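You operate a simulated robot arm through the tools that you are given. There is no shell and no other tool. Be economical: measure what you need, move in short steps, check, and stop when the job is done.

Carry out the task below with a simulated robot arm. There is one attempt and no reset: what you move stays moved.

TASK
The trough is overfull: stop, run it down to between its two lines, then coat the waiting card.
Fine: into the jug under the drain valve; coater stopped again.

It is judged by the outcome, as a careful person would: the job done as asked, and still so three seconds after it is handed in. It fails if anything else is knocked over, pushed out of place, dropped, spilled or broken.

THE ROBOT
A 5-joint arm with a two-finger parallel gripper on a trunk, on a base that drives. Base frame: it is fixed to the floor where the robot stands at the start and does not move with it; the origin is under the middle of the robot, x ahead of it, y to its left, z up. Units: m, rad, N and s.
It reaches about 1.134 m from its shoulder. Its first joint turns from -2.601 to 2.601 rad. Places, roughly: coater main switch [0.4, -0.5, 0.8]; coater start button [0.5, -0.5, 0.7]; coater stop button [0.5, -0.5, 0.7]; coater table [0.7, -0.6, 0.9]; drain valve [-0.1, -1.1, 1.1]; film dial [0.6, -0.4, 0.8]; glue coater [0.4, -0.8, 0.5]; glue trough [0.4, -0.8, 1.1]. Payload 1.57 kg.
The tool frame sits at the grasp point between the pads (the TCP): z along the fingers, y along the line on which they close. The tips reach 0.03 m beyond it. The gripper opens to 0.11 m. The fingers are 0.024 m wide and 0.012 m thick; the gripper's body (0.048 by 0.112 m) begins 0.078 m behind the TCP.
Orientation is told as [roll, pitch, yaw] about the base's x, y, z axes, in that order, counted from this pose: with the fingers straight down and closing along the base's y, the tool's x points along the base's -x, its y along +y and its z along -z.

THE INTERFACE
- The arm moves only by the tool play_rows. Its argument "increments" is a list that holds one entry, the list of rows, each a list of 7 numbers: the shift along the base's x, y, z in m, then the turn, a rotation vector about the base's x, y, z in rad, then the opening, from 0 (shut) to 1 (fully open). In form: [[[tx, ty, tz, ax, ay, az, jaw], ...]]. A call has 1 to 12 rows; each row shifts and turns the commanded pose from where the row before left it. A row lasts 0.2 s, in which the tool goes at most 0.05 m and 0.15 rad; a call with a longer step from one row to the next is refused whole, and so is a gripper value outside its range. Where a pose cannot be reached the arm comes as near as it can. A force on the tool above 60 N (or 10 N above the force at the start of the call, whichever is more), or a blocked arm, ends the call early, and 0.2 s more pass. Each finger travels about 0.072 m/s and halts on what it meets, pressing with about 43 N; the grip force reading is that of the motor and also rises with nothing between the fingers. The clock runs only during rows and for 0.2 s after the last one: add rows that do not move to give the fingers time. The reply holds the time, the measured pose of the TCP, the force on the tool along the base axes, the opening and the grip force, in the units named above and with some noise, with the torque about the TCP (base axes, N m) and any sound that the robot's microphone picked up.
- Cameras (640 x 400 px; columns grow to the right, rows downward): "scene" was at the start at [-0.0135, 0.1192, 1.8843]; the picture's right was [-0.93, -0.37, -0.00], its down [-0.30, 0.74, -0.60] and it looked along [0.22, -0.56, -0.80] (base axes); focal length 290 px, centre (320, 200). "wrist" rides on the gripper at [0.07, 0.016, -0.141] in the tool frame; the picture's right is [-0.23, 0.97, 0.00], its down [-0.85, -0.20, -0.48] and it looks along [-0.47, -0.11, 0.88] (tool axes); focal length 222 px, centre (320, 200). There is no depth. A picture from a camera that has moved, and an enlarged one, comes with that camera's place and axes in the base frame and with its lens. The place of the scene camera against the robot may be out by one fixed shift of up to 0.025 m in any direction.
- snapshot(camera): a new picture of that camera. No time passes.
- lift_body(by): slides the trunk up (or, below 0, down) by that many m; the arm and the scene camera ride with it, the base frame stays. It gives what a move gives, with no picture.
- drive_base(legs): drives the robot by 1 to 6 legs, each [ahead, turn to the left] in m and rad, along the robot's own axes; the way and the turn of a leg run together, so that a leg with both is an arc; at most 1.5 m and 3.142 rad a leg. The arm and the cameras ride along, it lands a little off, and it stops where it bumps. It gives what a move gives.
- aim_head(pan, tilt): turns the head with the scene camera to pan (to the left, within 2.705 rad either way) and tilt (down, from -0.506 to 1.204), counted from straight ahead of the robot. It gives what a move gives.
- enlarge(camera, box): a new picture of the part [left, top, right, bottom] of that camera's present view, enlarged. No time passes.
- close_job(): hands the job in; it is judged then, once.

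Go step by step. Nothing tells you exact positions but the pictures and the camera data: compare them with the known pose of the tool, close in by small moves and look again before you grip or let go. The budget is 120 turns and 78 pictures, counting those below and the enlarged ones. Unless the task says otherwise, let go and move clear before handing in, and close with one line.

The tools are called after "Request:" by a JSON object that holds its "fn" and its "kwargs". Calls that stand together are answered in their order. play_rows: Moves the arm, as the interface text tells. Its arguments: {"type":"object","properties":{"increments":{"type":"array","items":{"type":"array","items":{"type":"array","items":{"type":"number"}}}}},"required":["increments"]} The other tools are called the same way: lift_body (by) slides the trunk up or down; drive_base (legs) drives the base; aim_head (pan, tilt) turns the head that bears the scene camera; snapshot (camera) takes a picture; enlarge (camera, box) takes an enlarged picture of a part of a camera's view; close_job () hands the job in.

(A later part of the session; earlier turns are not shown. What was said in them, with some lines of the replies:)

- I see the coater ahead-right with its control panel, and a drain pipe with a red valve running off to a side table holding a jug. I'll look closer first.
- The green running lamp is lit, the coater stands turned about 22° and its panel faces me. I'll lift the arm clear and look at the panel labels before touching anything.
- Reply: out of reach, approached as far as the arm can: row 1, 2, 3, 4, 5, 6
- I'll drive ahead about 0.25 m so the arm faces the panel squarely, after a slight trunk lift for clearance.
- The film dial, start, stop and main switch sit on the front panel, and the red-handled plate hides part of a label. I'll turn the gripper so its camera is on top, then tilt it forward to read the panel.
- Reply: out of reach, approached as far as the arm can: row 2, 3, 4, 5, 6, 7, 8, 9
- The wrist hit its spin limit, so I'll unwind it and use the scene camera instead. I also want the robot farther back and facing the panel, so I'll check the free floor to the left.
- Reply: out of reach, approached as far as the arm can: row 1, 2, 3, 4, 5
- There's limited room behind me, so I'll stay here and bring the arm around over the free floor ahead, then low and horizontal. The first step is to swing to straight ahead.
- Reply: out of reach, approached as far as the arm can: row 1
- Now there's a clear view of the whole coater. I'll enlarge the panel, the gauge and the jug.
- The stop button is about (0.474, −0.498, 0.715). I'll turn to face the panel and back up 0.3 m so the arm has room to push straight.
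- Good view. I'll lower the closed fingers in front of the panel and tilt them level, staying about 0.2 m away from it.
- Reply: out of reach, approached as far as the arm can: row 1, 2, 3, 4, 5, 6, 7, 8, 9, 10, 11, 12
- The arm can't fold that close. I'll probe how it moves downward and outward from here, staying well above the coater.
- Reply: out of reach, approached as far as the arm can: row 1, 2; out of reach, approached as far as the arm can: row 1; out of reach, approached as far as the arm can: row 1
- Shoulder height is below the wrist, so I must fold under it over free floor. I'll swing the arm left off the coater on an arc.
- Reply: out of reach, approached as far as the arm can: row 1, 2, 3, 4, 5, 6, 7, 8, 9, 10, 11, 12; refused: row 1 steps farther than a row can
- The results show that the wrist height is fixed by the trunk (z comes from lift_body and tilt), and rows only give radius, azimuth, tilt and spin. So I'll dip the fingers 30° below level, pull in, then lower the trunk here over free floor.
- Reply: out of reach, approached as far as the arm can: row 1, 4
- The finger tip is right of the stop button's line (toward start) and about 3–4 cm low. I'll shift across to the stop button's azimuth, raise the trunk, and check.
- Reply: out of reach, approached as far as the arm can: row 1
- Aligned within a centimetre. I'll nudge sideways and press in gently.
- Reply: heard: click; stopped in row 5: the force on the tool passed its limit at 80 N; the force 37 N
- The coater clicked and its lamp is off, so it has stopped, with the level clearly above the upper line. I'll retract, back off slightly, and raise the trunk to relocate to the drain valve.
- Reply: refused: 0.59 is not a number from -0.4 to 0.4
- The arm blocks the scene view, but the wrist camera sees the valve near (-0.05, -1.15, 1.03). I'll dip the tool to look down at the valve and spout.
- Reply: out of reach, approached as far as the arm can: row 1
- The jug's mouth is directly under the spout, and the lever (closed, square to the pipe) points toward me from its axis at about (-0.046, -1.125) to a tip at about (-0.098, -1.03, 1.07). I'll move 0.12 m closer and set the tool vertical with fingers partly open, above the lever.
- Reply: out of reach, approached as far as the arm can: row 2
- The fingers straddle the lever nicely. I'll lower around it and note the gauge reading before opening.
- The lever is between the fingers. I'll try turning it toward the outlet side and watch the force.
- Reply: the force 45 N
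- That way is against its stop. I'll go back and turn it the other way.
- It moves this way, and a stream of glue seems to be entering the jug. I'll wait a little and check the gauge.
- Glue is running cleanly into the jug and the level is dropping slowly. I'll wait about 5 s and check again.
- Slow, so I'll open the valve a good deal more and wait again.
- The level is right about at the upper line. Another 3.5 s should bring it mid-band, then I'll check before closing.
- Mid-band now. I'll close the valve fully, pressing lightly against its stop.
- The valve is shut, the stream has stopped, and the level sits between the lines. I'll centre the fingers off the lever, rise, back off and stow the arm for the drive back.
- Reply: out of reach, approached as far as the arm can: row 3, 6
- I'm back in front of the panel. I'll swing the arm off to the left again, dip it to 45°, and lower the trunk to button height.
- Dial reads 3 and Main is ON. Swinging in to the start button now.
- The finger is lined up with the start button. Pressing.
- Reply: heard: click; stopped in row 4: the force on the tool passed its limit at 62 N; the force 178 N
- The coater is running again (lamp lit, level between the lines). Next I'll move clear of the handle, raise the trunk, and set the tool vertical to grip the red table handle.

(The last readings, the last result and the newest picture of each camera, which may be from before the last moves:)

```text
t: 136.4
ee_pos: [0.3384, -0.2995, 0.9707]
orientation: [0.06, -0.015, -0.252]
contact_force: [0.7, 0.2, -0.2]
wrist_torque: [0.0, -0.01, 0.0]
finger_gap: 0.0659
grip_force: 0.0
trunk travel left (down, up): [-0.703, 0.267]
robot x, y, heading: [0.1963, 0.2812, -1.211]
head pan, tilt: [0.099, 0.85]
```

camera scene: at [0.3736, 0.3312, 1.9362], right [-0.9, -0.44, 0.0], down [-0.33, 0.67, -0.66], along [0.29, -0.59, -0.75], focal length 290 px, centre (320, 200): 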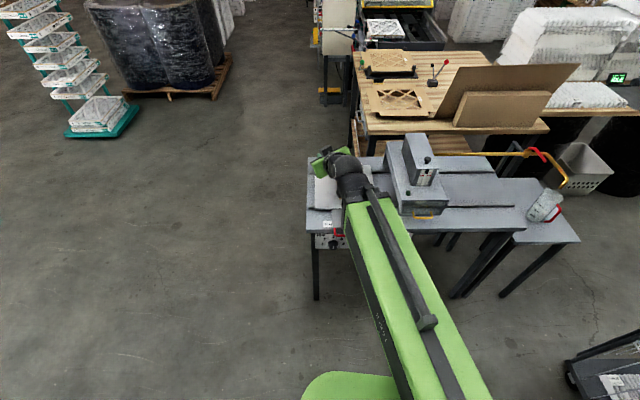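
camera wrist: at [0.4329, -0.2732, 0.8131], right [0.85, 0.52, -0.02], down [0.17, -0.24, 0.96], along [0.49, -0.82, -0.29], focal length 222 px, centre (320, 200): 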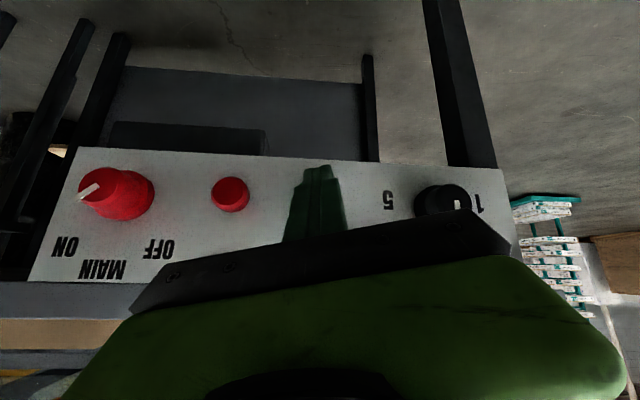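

Request:
{"fn": "play_rows", "kwargs": {"increments": [[[0.0412, -0.0158, 0, -0.008, -0.0035, 0.107, 0.6], [0.0412, -0.0158, 0, -0.008, -0.0035, 0.107, 0.6], [0.0412, -0.0158, 0, -0.008, -0.0035, 0.107, 0.6], [0.0412, -0.0158, 0, -0.008, -0.0035, 0.107, 0.6], [0.0412, -0.0158, 0, -0.008, -0.0035, 0.107, 0.6], [0.0412, -0.0158, 0, -0.008, -0.0035, 0.107, 0.6]]]}}

Request:
{"fn": "snapshot", "kwargs": {"camera": "wrist"}}

Request:
{"fn": "snapshot", "kwargs": {"camera": "scene"}}

```text
t: 137.8
ee_pos: [0.5879, -0.3963, 0.9703]
orientation: [0.015, -0.032, 0.39]
contact_force: [0.0, 0.0, -0.3]
wrist_torque: [-0.03, 0.01, 0.02]
finger_gap: 0.0659
grip_force: 0.0
trunk travel left (down, up): [-0.703, 0.267]
robot x, y, heading: [0.1891, 0.2802, -1.211]
head pan, tilt: [0.099, 0.85]
```

```text
18 pictures are left
camera wrist: at [0.5135, -0.4121, 1.1083], right [-0.16, 0.99, 0.02], down [0.85, 0.13, 0.5], along [0.49, 0.1, -0.86], focal length 222 px, centre (320, 200)
```

wrist: 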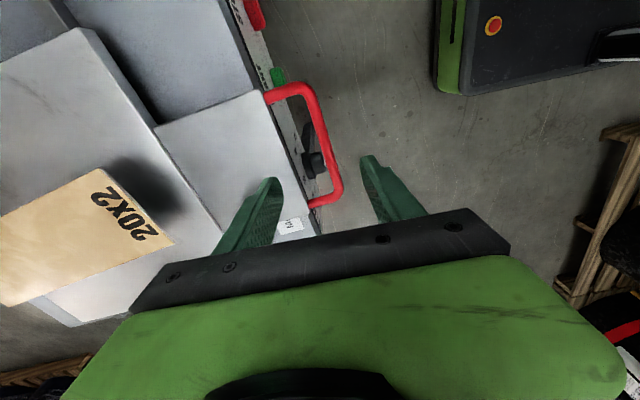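

```text
17 pictures are left
camera scene: at [0.3757, 0.3311, 1.674], right [-0.9, -0.45, 0.0], down [-0.33, 0.67, -0.66], along [0.29, -0.59, -0.75], focal length 290 px, centre (320, 200)
```

scene: 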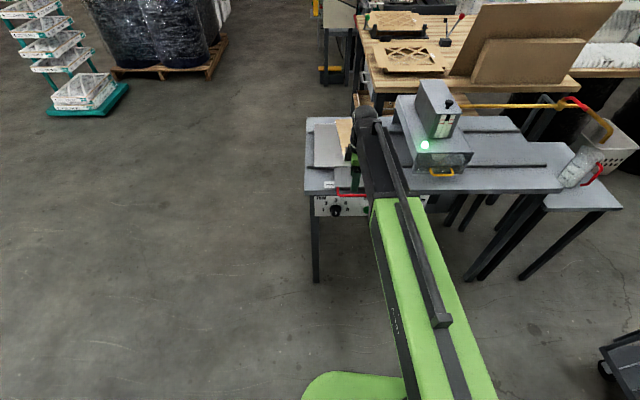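

The handle bar is 1 cm off from my finger centre, running at 23°. I'll centre over it, narrow the fingers, and lower.

Request:
{"fn": "play_rows", "kwargs": {"increments": [[[-0.004, 0.0095, 0, 0, 0, 0, 0.31], [0, 0, 0, 0, 0, 0, 0.31], [0, 0, 0, 0, 0, 0, 0.31]]]}}

Request:
{"fn": "lift_body", "kwargs": {"by": -0.05}}

Request:
{"fn": "enlarge", "kwargs": {"camera": "wrist", "box": [220, 60, 420, 240]}}

```text
t: 138.7
ee_pos: [0.5826, -0.3874, 0.971]
orientation: [0.014, -0.033, 0.387]
contact_force: [0.4, -0.2, -0.2]
wrist_torque: [-0.02, 0.03, 0.01]
finger_gap: 0.0342
grip_force: 0.0
trunk travel left (down, up): [-0.703, 0.267]
robot x, y, heading: [0.1909, 0.2798, -1.211]
head pan, tilt: [0.099, 0.85]
```

```text
t: 139.6
ee_pos: [0.5814, -0.3864, 0.9198]
orientation: [0.013, -0.033, 0.387]
contact_force: [-0.6, -0.5, 1.2]
wrist_torque: [-0.02, -0.01, 0.02]
finger_gap: 0.034
grip_force: 0.1
trunk travel left (down, up): [-0.653, 0.317]
robot x, y, heading: [0.1869, 0.2805, -1.209]
head pan, tilt: [0.099, 0.85]
```

```text
2.22 times, centred on (320, 150) of wrist
camera zoom: at [0.5077, -0.402, 1.0586], right [-0.16, 0.99, 0.02], down [0.85, 0.13, 0.5], along [0.49, 0.1, -0.86], focal length 494 px, centre (320, 311)
```

zoom: 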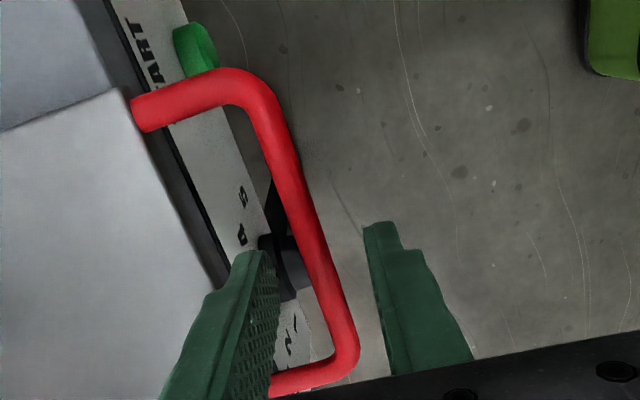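

Request:
{"fn": "lift_body", "kwargs": {"by": -0.022}}

Request:
{"fn": "play_rows", "kwargs": {"increments": [[[0, 0, 0, 0, 0, 0, 0.2], [0, 0, 0, 0, 0, 0, 0.1], [0, 0, 0, 0, 0, 0, 0.1]]]}}

```text
t: 140.2
ee_pos: [0.581, -0.3868, 0.8981]
orientation: [0.011, -0.034, 0.388]
contact_force: [0.6, 0.2, -0.2]
wrist_torque: [0.0, 0.03, 0.02]
finger_gap: 0.0341
grip_force: 0.0
trunk travel left (down, up): [-0.631, 0.339]
robot x, y, heading: [0.1949, 0.28, -1.211]
head pan, tilt: [0.099, 0.85]
```

```text
t: 141.1
ee_pos: [0.5821, -0.3877, 0.8989]
orientation: [0.012, -0.034, 0.388]
contact_force: [1.2, -4.2, 1.2]
wrist_torque: [-0.06, 0.03, 0.06]
finger_gap: 0.0145
grip_force: 2.7
trunk travel left (down, up): [-0.631, 0.339]
robot x, y, heading: [0.1953, 0.2787, -1.209]
head pan, tilt: [0.099, 0.85]
```

I've got the bar (14.5 mm between the fingers). Starting the table slowly along its rails.

Request:
{"fn": "play_rows", "kwargs": {"increments": [[[0, 0, 0, 0, 0, 0, 0.03], [-0.0184, -0.0078, 0, 0, 0, 0, 0.03], [-0.023, -0.0098, 0, 0, 0, 0, 0.03], [-0.023, -0.0098, 0, 0, 0, 0, 0.03]]]}}

Request:
{"fn": "enlarge", "kwargs": {"camera": "scene", "box": [290, 60, 490, 220]}}

```text
t: 142.1
ee_pos: [0.52, -0.419, 0.8962]
orientation: [0.003, -0.034, 0.389]
contact_force: [22.8, -45.3, 25.9]
wrist_torque: [-0.65, -0.3, 0.75]
finger_gap: 0.0129
grip_force: 29.5
trunk travel left (down, up): [-0.631, 0.339]
robot x, y, heading: [0.1957, 0.2822, -1.21]
head pan, tilt: [0.099, 0.85]
```

```text
2.50 times, centred on (390, 140) of scene
camera zoom: at [0.3766, 0.3286, 1.6022], right [-0.9, -0.45, 0.0], down [-0.34, 0.67, -0.66], along [0.29, -0.59, -0.75], focal length 724 px, centre (145, 350)
```

zoom: 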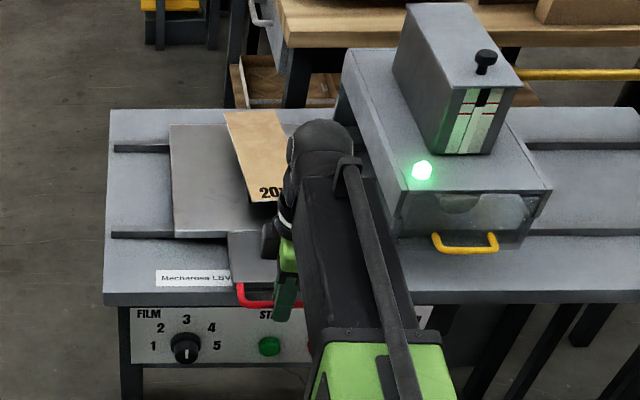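

The table moves with me and the label is just a maker's plate ("Mecharosa LEV…"). There's a sideways preload, so I'll ease a few millimetres inward and carry on.

Request:
{"fn": "play_rows", "kwargs": {"increments": [[[0.0015, -0.0037, 0, 0, 0, 0, 0.06], [-0.023, -0.0098, 0, 0, 0, 0, 0.06], [-0.023, -0.0098, 0, 0, 0, 0, 0.06], [-0.023, -0.0098, 0, 0, 0, 0, 0.06]]]}}

```text
t: 143.1
ee_pos: [0.4484, -0.4487, 0.8963]
orientation: [0.012, -0.034, 0.387]
contact_force: [7.9, -19.1, -2.7]
wrist_torque: [-0.06, -0.41, 0.24]
finger_gap: 0.026
grip_force: 11.3
trunk travel left (down, up): [-0.631, 0.339]
robot x, y, heading: [0.1928, 0.2848, -1.209]
head pan, tilt: [0.099, 0.85]
```

Request:
{"fn": "enlarge", "kwargs": {"camera": "wrist", "box": [160, 40, 440, 240]}}

```text
2.00 times, centred on (300, 140) of wrist
camera zoom: at [0.3745, -0.4635, 1.0348], right [-0.16, 0.99, 0.02], down [0.86, 0.13, 0.5], along [0.49, 0.1, -0.86], focal length 444 px, centre (360, 320)
```

zoom: 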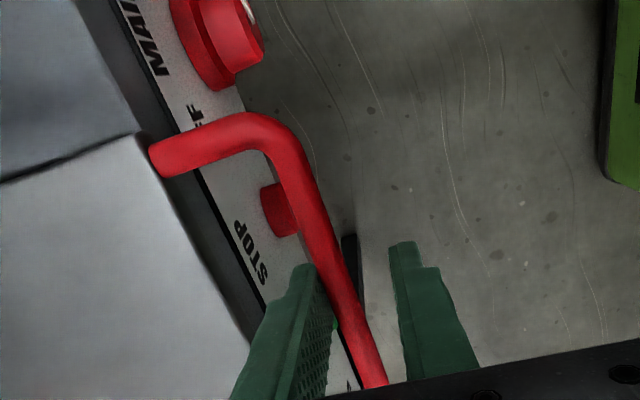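

The rails run a bit steeper (about 25.5°) than I assumed. I'll correct inward 7 mm and continue in that direction.

Request:
{"fn": "play_rows", "kwargs": {"increments": [[[0.003, -0.0063, 0, 0, 0, 0, 0.08], [0, 0, 0, 0, 0, 0, 0.08], [-0.0226, -0.0108, 0, 0, 0, 0, 0.08], [-0.0226, -0.0108, 0, 0, 0, 0, 0.08], [-0.0226, -0.0108, 0, 0, 0, 0, 0.08]]]}}

```text
t: 144.2
ee_pos: [0.3838, -0.4866, 0.8974]
orientation: [0.013, -0.033, 0.388]
contact_force: [3.7, -8.8, 1.0]
wrist_torque: [-0.04, -0.16, 0.1]
finger_gap: 0.0164
grip_force: 4.7
trunk travel left (down, up): [-0.631, 0.339]
robot x, y, heading: [0.1914, 0.2809, -1.214]
head pan, tilt: [0.099, 0.85]
```

Request:
{"fn": "play_rows", "kwargs": {"increments": [[[0.001, -0.002, 0, 0, 0, 0, 0.05], [-0.0225, -0.0109, 0, 0, 0, 0, 0.05], [-0.0225, -0.0109, 0, 0, 0, 0, 0.05], [-0.0225, -0.0109, 0, 0, 0, 0, 0.05], [-0.0225, -0.0109, 0, 0, 0, 0, 0.05], [-0.0225, -0.0109, 0, 0, 0, 0, 0.05]]]}}

Request:
{"fn": "enlarge", "kwargs": {"camera": "scene", "box": [290, 60, 530, 220]}}

```text
t: 145.7
ee_pos: [0.2746, -0.5443, 0.8982]
orientation: [0.011, -0.033, 0.388]
contact_force: [13.5, -29.1, 17.1]
wrist_torque: [-0.12, -0.73, 0.71]
finger_gap: 0.0129
grip_force: 29.4
trunk travel left (down, up): [-0.631, 0.339]
robot x, y, heading: [0.1942, 0.2797, -1.208]
head pan, tilt: [0.099, 0.85]
```

```text
2.50 times, centred on (410, 140) of scene
camera zoom: at [0.3763, 0.3301, 1.6023], right [-0.9, -0.45, 0.0], down [-0.34, 0.67, -0.66], along [0.29, -0.59, -0.75], focal length 724 px, centre (95, 350)
```

zoom: 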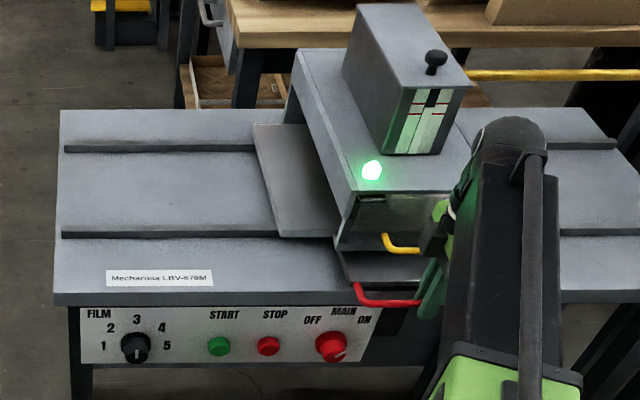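

The table is passing under the head. I'll continue at the same pace as far as the arm reaches.

Request:
{"fn": "play_rows", "kwargs": {"increments": [[[-0.0215, -0.0104, 0, 0, 0, 0, 0.06], [-0.0215, -0.0104, 0, 0, 0, 0, 0.06], [-0.0215, -0.0104, 0, 0, 0, 0, 0.06], [-0.0215, -0.0104, 0, 0, 0, 0, 0.06], [-0.0215, -0.0104, 0, 0, 0, 0, 0.06]]]}}

Request:
{"fn": "enlarge", "kwargs": {"camera": "scene", "box": [320, 50, 560, 210]}}

```text
t: 146.8
ee_pos: [0.1683, -0.5977, 0.8973]
orientation: [0.005, -0.031, 0.391]
contact_force: [20.6, -41.5, 23.6]
wrist_torque: [-0.58, -0.42, 0.7]
finger_gap: 0.0126
grip_force: 29.6
trunk travel left (down, up): [-0.631, 0.339]
robot x, y, heading: [0.1905, 0.2807, -1.212]
head pan, tilt: [0.099, 0.85]
```

```text
2.50 times, centred on (440, 130) of scene
camera zoom: at [0.3774, 0.3297, 1.602], right [-0.9, -0.45, 0.0], down [-0.34, 0.67, -0.66], along [0.29, -0.59, -0.75], focal length 724 px, centre (20, 375)
```

zoom: 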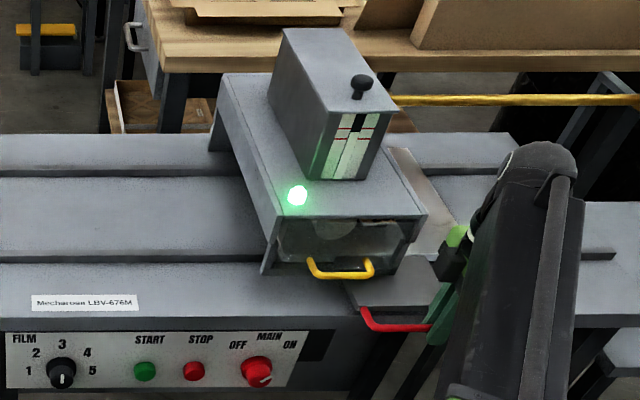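

The card is emerging on the outfeed side, but the arm is near full reach. I'll tilt the tool slightly outward to gain reach and push about 10 cm farther.

Request:
{"fn": "play_rows", "kwargs": {"increments": [[[0.0008, -0.0018, 0.0025, -0.13, 0.003, 0, 0.08], [0, 0, 0.0055, -0.13, 0.003, 0, 0.08], [-0.018, -0.0087, 0, 0, 0, -0.02, 0.08], [-0.018, -0.0087, 0, 0, 0, -0.02, 0.08], [-0.018, -0.0087, 0, 0, 0, -0.02, 0.08], [-0.018, -0.0087, 0, 0, 0, -0.02, 0.08], [-0.018, -0.0087, 0, 0, 0, -0.02, 0.08]]]}}

Request:
{"fn": "enlarge", "kwargs": {"camera": "scene", "box": [320, 50, 560, 210]}}

```text
t: 148.4
ee_pos: [0.0761, -0.6399, 0.9041]
orientation: [-0.226, 0.071, 0.284]
contact_force: [2.7, -3.7, -0.4]
wrist_torque: [0.16, -0.32, 1.4]
finger_gap: 0.0147
grip_force: 30.7
trunk travel left (down, up): [-0.631, 0.339]
robot x, y, heading: [0.1923, 0.282, -1.209]
head pan, tilt: [0.099, 0.85]
```

```text
2.50 times, centred on (440, 130) of scene
camera zoom: at [0.3753, 0.3307, 1.6021], right [-0.9, -0.45, 0.0], down [-0.33, 0.67, -0.66], along [0.29, -0.59, -0.75], focal length 724 px, centre (20, 375)
```

zoom: 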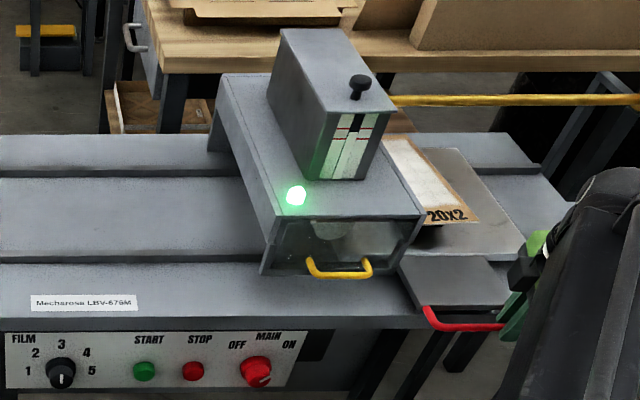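

The card is through with a white glue film on it. I'll move it 2.5 cm farther clear, release the handle and rise.

Request:
{"fn": "play_rows", "kwargs": {"increments": [[[-0.013, -0.0062, 0, 0, 0, -0.015, 0.08], [-0.009, -0.0044, 0, 0, 0, -0.01, 0.08], [0, 0, 0, 0, 0, 0, 0.2], [0, 0, 0, 0, 0, 0, 0.36], [0, 0, 0, 0, 0, 0, 0.36]]]}}

Request:
{"fn": "lift_body", "kwargs": {"by": 0.072}}

Request:
{"fn": "play_rows", "kwargs": {"increments": [[[0.0, 0.035, 0.002, -0.051, 0.004, 0, 0.3], [0.024, 0.026, 0.004, -0.051, 0.003, 0.035, 0.2], [0.035, 0.018, 0.005, -0.051, 0.002, 0.045, 0], [0.036, 0.018, 0.006, -0.051, 0.001, 0.045, 0], [0.037, 0.018, 0.006, -0.051, -0.001, 0.045, 0], [0.037, 0.018, 0.007, -0.051, -0.003, 0.045, 0], [0.037, 0.017, 0.007, -0.051, -0.005, 0.045, 0], [0.037, 0.017, 0.007, -0.05, -0.007, 0.045, 0], [0.037, 0.017, 0.008, -0.05, -0.009, 0.045, 0], [0.037, 0.017, 0.008, -0.05, -0.011, 0.045, 0]]]}}

Request:
{"fn": "snapshot", "kwargs": {"camera": "scene"}}

```text
t: 149.7
ee_pos: [0.0555, -0.6493, 0.9048]
orientation: [-0.227, 0.072, 0.255]
contact_force: [1.2, 1.1, 0.5]
wrist_torque: [0.05, 0.0, 0.01]
finger_gap: 0.0384
grip_force: 0.1
trunk travel left (down, up): [-0.631, 0.339]
robot x, y, heading: [0.1909, 0.2795, -1.208]
head pan, tilt: [0.099, 0.85]
```

```text
t: 150.8
ee_pos: [0.0546, -0.6497, 0.9758]
orientation: [-0.226, 0.071, 0.258]
contact_force: [0.1, 0.3, -0.8]
wrist_torque: [0.01, 0.03, -0.01]
finger_gap: 0.0395
grip_force: 0.0
trunk travel left (down, up): [-0.703, 0.267]
robot x, y, heading: [0.1927, 0.2815, -1.207]
head pan, tilt: [0.099, 0.85]
```

```text
t: 152.9
ee_pos: [0.3736, -0.4476, 1.034]
orientation: [-0.714, 0.247, 0.577]
contact_force: [0.1, -0.5, -0.7]
wrist_torque: [0.01, 0.01, 0.0]
finger_gap: 0.0
grip_force: 21.5
out of reach, approached as far as the arm can: row 7
trunk travel left (down, up): [-0.703, 0.267]
robot x, y, heading: [0.1933, 0.2836, -1.209]
head pan, tilt: [0.099, 0.85]
```

```text
10 pictures are left
camera scene: at [0.3754, 0.3316, 1.674], right [-0.9, -0.45, 0.0], down [-0.33, 0.67, -0.66], along [0.29, -0.59, -0.75], focal length 290 px, centre (320, 200)
```

scene: 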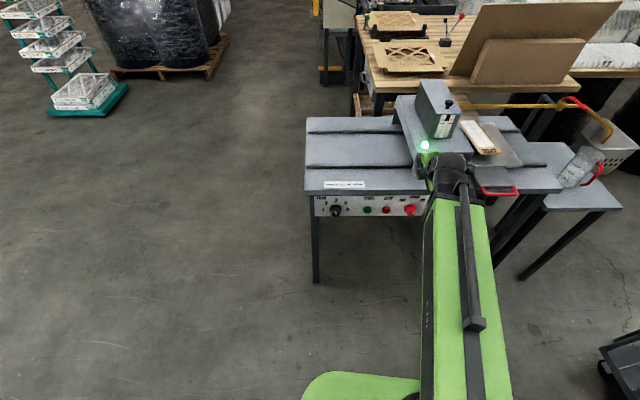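

The handle is released, and the coated card sits on the outfeed side. Now I'll lower in front of the panel and line up on the stop button.

Request:
{"fn": "lift_body", "kwargs": {"by": -0.268}}

Request:
{"fn": "play_rows", "kwargs": {"increments": [[[0.033, 0.009, 0, 0, 0, 0.0455, 0], [0.0325, 0.0105, 0, 0, 0, 0.0455, 0], [0, 0, 0, 0, 0, 0, 0]]]}}

Request:
{"fn": "enlarge", "kwargs": {"camera": "scene", "box": [310, 90, 450, 190]}}

Request:
{"fn": "snapshot", "kwargs": {"camera": "wrist"}}

```text
t: 155.7
ee_pos: [0.3735, -0.4502, 0.7644]
orientation: [-0.712, 0.247, 0.58]
contact_force: [-0.2, 0.3, 0.4]
wrist_torque: [0.02, -0.03, -0.01]
finger_gap: 0.0001
grip_force: 21.1
trunk travel left (down, up): [-0.435, 0.535]
robot x, y, heading: [0.1943, 0.2836, -1.209]
head pan, tilt: [0.099, 0.85]
```

```text
t: 156.5
ee_pos: [0.4376, -0.431, 0.7647]
orientation: [-0.713, 0.247, 0.669]
contact_force: [0.3, 0.3, -0.5]
wrist_torque: [-0.03, -0.01, 0.01]
finger_gap: 0.0002
grip_force: 21.3
trunk travel left (down, up): [-0.435, 0.535]
robot x, y, heading: [0.1941, 0.281, -1.209]
head pan, tilt: [0.099, 0.85]
```

```text
4.00 times, centred on (380, 140) of scene
camera zoom: at [0.3754, 0.3314, 1.4061], right [-0.9, -0.45, 0.0], down [-0.33, 0.67, -0.66], along [0.29, -0.59, -0.75], focal length 1158 px, centre (80, 440)
```

zoom: 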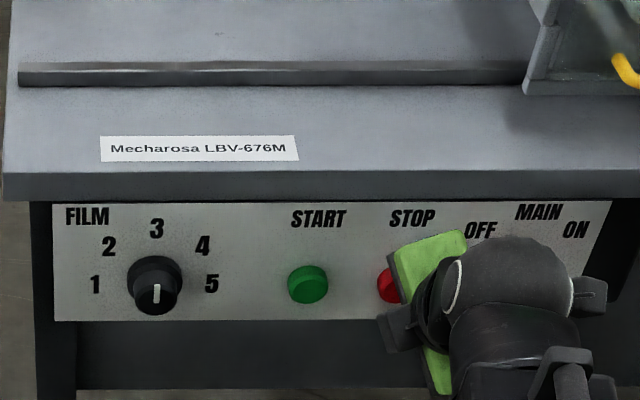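

```text
8 pictures are left
camera wrist: at [0.3377, -0.3763, 0.8749], right [-0.41, 0.62, -0.67], down [0.64, 0.72, 0.27], along [0.65, -0.32, -0.69], focal length 222 px, centre (320, 200)
```

wrist: 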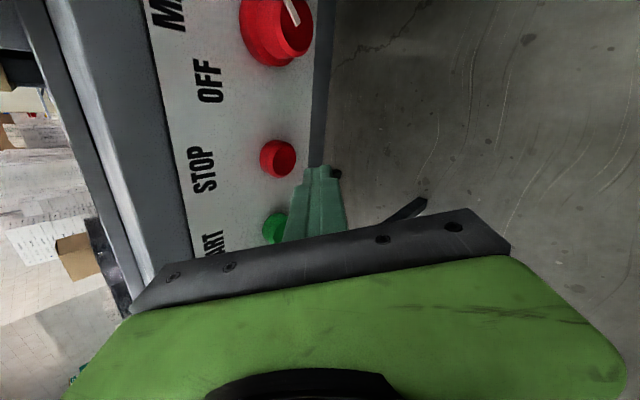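

The tip is lined up within a few millimetres of the stop button. Pressing.

Request:
{"fn": "play_rows", "kwargs": {"increments": [[[0.005, 0.002, 0, 0, 0, 0, 0], [0.0068, -0.0188, 0, 0, 0, 0, 0], [0.0041, -0.0113, 0, 0, 0, 0, 0], [0.002, -0.0056, 0, 0, 0, 0, 0], [0.0014, -0.0038, 0, 0, 0, 0, 0], [0.0014, -0.0038, 0, 0, 0, 0, 0]]]}}

```text
t: 157.9
ee_pos: [0.4582, -0.4692, 0.7654]
orientation: [-0.711, 0.246, 0.67]
contact_force: [-8.2, 19.7, -2.2]
wrist_torque: [0.32, 0.09, -0.16]
finger_gap: 0.0
grip_force: 20.5
trunk travel left (down, up): [-0.435, 0.535]
robot x, y, heading: [0.1887, 0.2815, -1.208]
head pan, tilt: [0.099, 0.85]
heard: click
```

Click heard. I'll back off and check the lamp, gauge and card.

Request:
{"fn": "play_rows", "kwargs": {"increments": [[[-0.0068, 0.0188, 0, 0, 0, 0, 0], [-0.006, 0.0165, 0, 0, 0, 0, 0], [0, 0, 0, 0, 0, 0, 0]]]}}

Request:
{"fn": "drive_base", "kwargs": {"legs": [[-0.06, 0]]}}

Request:
{"fn": "enlarge", "kwargs": {"camera": "scene", "box": [380, 0, 600, 160]}}

```text
t: 158.7
ee_pos: [0.4464, -0.4361, 0.7658]
orientation: [-0.714, 0.246, 0.668]
contact_force: [-0.9, 0.5, 0.3]
wrist_torque: [0.01, -0.04, 0.02]
finger_gap: 0.0
grip_force: 21.0
trunk travel left (down, up): [-0.435, 0.535]
robot x, y, heading: [0.1933, 0.2818, -1.203]
head pan, tilt: [0.099, 0.85]
```

```text
t: 159.7
ee_pos: [0.4249, -0.3802, 0.765]
orientation: [-0.712, 0.248, 0.669]
contact_force: [0.7, 0.1, 0.3]
wrist_torque: [0.02, 0.0, 0.04]
finger_gap: 0.0
grip_force: 21.5
trunk travel left (down, up): [-0.435, 0.535]
robot x, y, heading: [0.1717, 0.3376, -1.21]
head pan, tilt: [0.099, 0.85]
```

```text
2.50 times, centred on (490, 80) of scene
camera zoom: at [0.3539, 0.3876, 1.4061], right [-0.9, -0.45, 0.0], down [-0.33, 0.67, -0.66], along [0.29, -0.59, -0.75], focal length 724 px, centre (-105, 500)
```

zoom: 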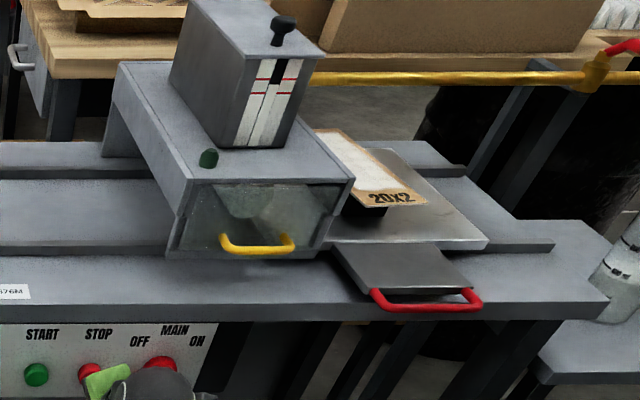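

Request:
{"fn": "enlarge", "kwargs": {"camera": "scene", "box": [465, 10, 555, 90]}}

Request:
{"fn": "aim_head", "kwargs": {"pan": -0.2, "tilt": 0.7}}

Request:
{"fn": "snapshot", "kwargs": {"camera": "scene"}}

```text
5.00 times, centred on (510, 50) of scene
camera zoom: at [0.3539, 0.3876, 1.4061], right [-0.9, -0.45, 0.0], down [-0.33, 0.67, -0.66], along [0.29, -0.59, -0.75], focal length 1448 px, centre (-630, 950)
```

zoom: 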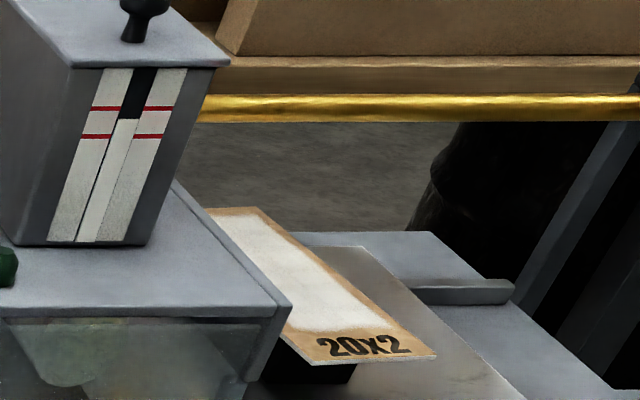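

```text
t: 160.4
ee_pos: [0.4246, -0.3793, 0.7655]
orientation: [-0.712, 0.246, 0.67]
contact_force: [-0.5, 0.1, -0.9]
wrist_torque: [-0.01, -0.03, 0.01]
finger_gap: 0.0
grip_force: 21.1
trunk travel left (down, up): [-0.435, 0.535]
robot x, y, heading: [0.1717, 0.3401, -1.208]
head pan, tilt: [-0.201, 0.7]
```

```text
5 pictures are left
camera scene: at [0.3326, 0.3742, 1.4183], right [-0.99, -0.16, 0.0], down [-0.1, 0.64, -0.76], along [0.12, -0.75, -0.64], focal length 290 px, centre (320, 200)
```

scene: 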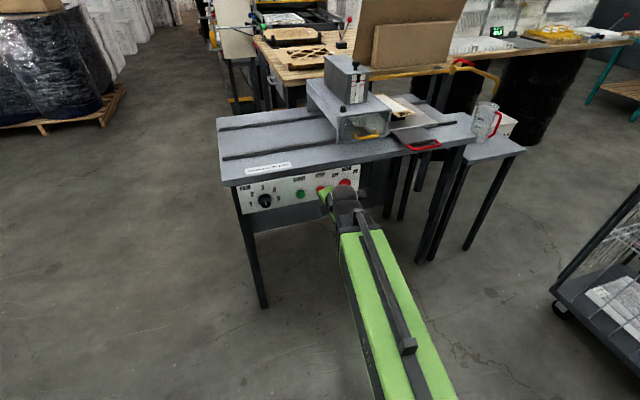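

The lamp is off, the glue level is midway between the two lines and the valve is shut. The drained glue is in the jug, the card is coated, and the arm is clear, so I'm handing in.

Request:
{"fn": "close_job", "kwargs": {}}

```text
The job is handed in.
```

I stopped the coater and drained the trough into the jug until the level sat between the two lines. Then I shut the valve, coated the waiting card at the film setting already on the dial (3), and stopped the coater again.
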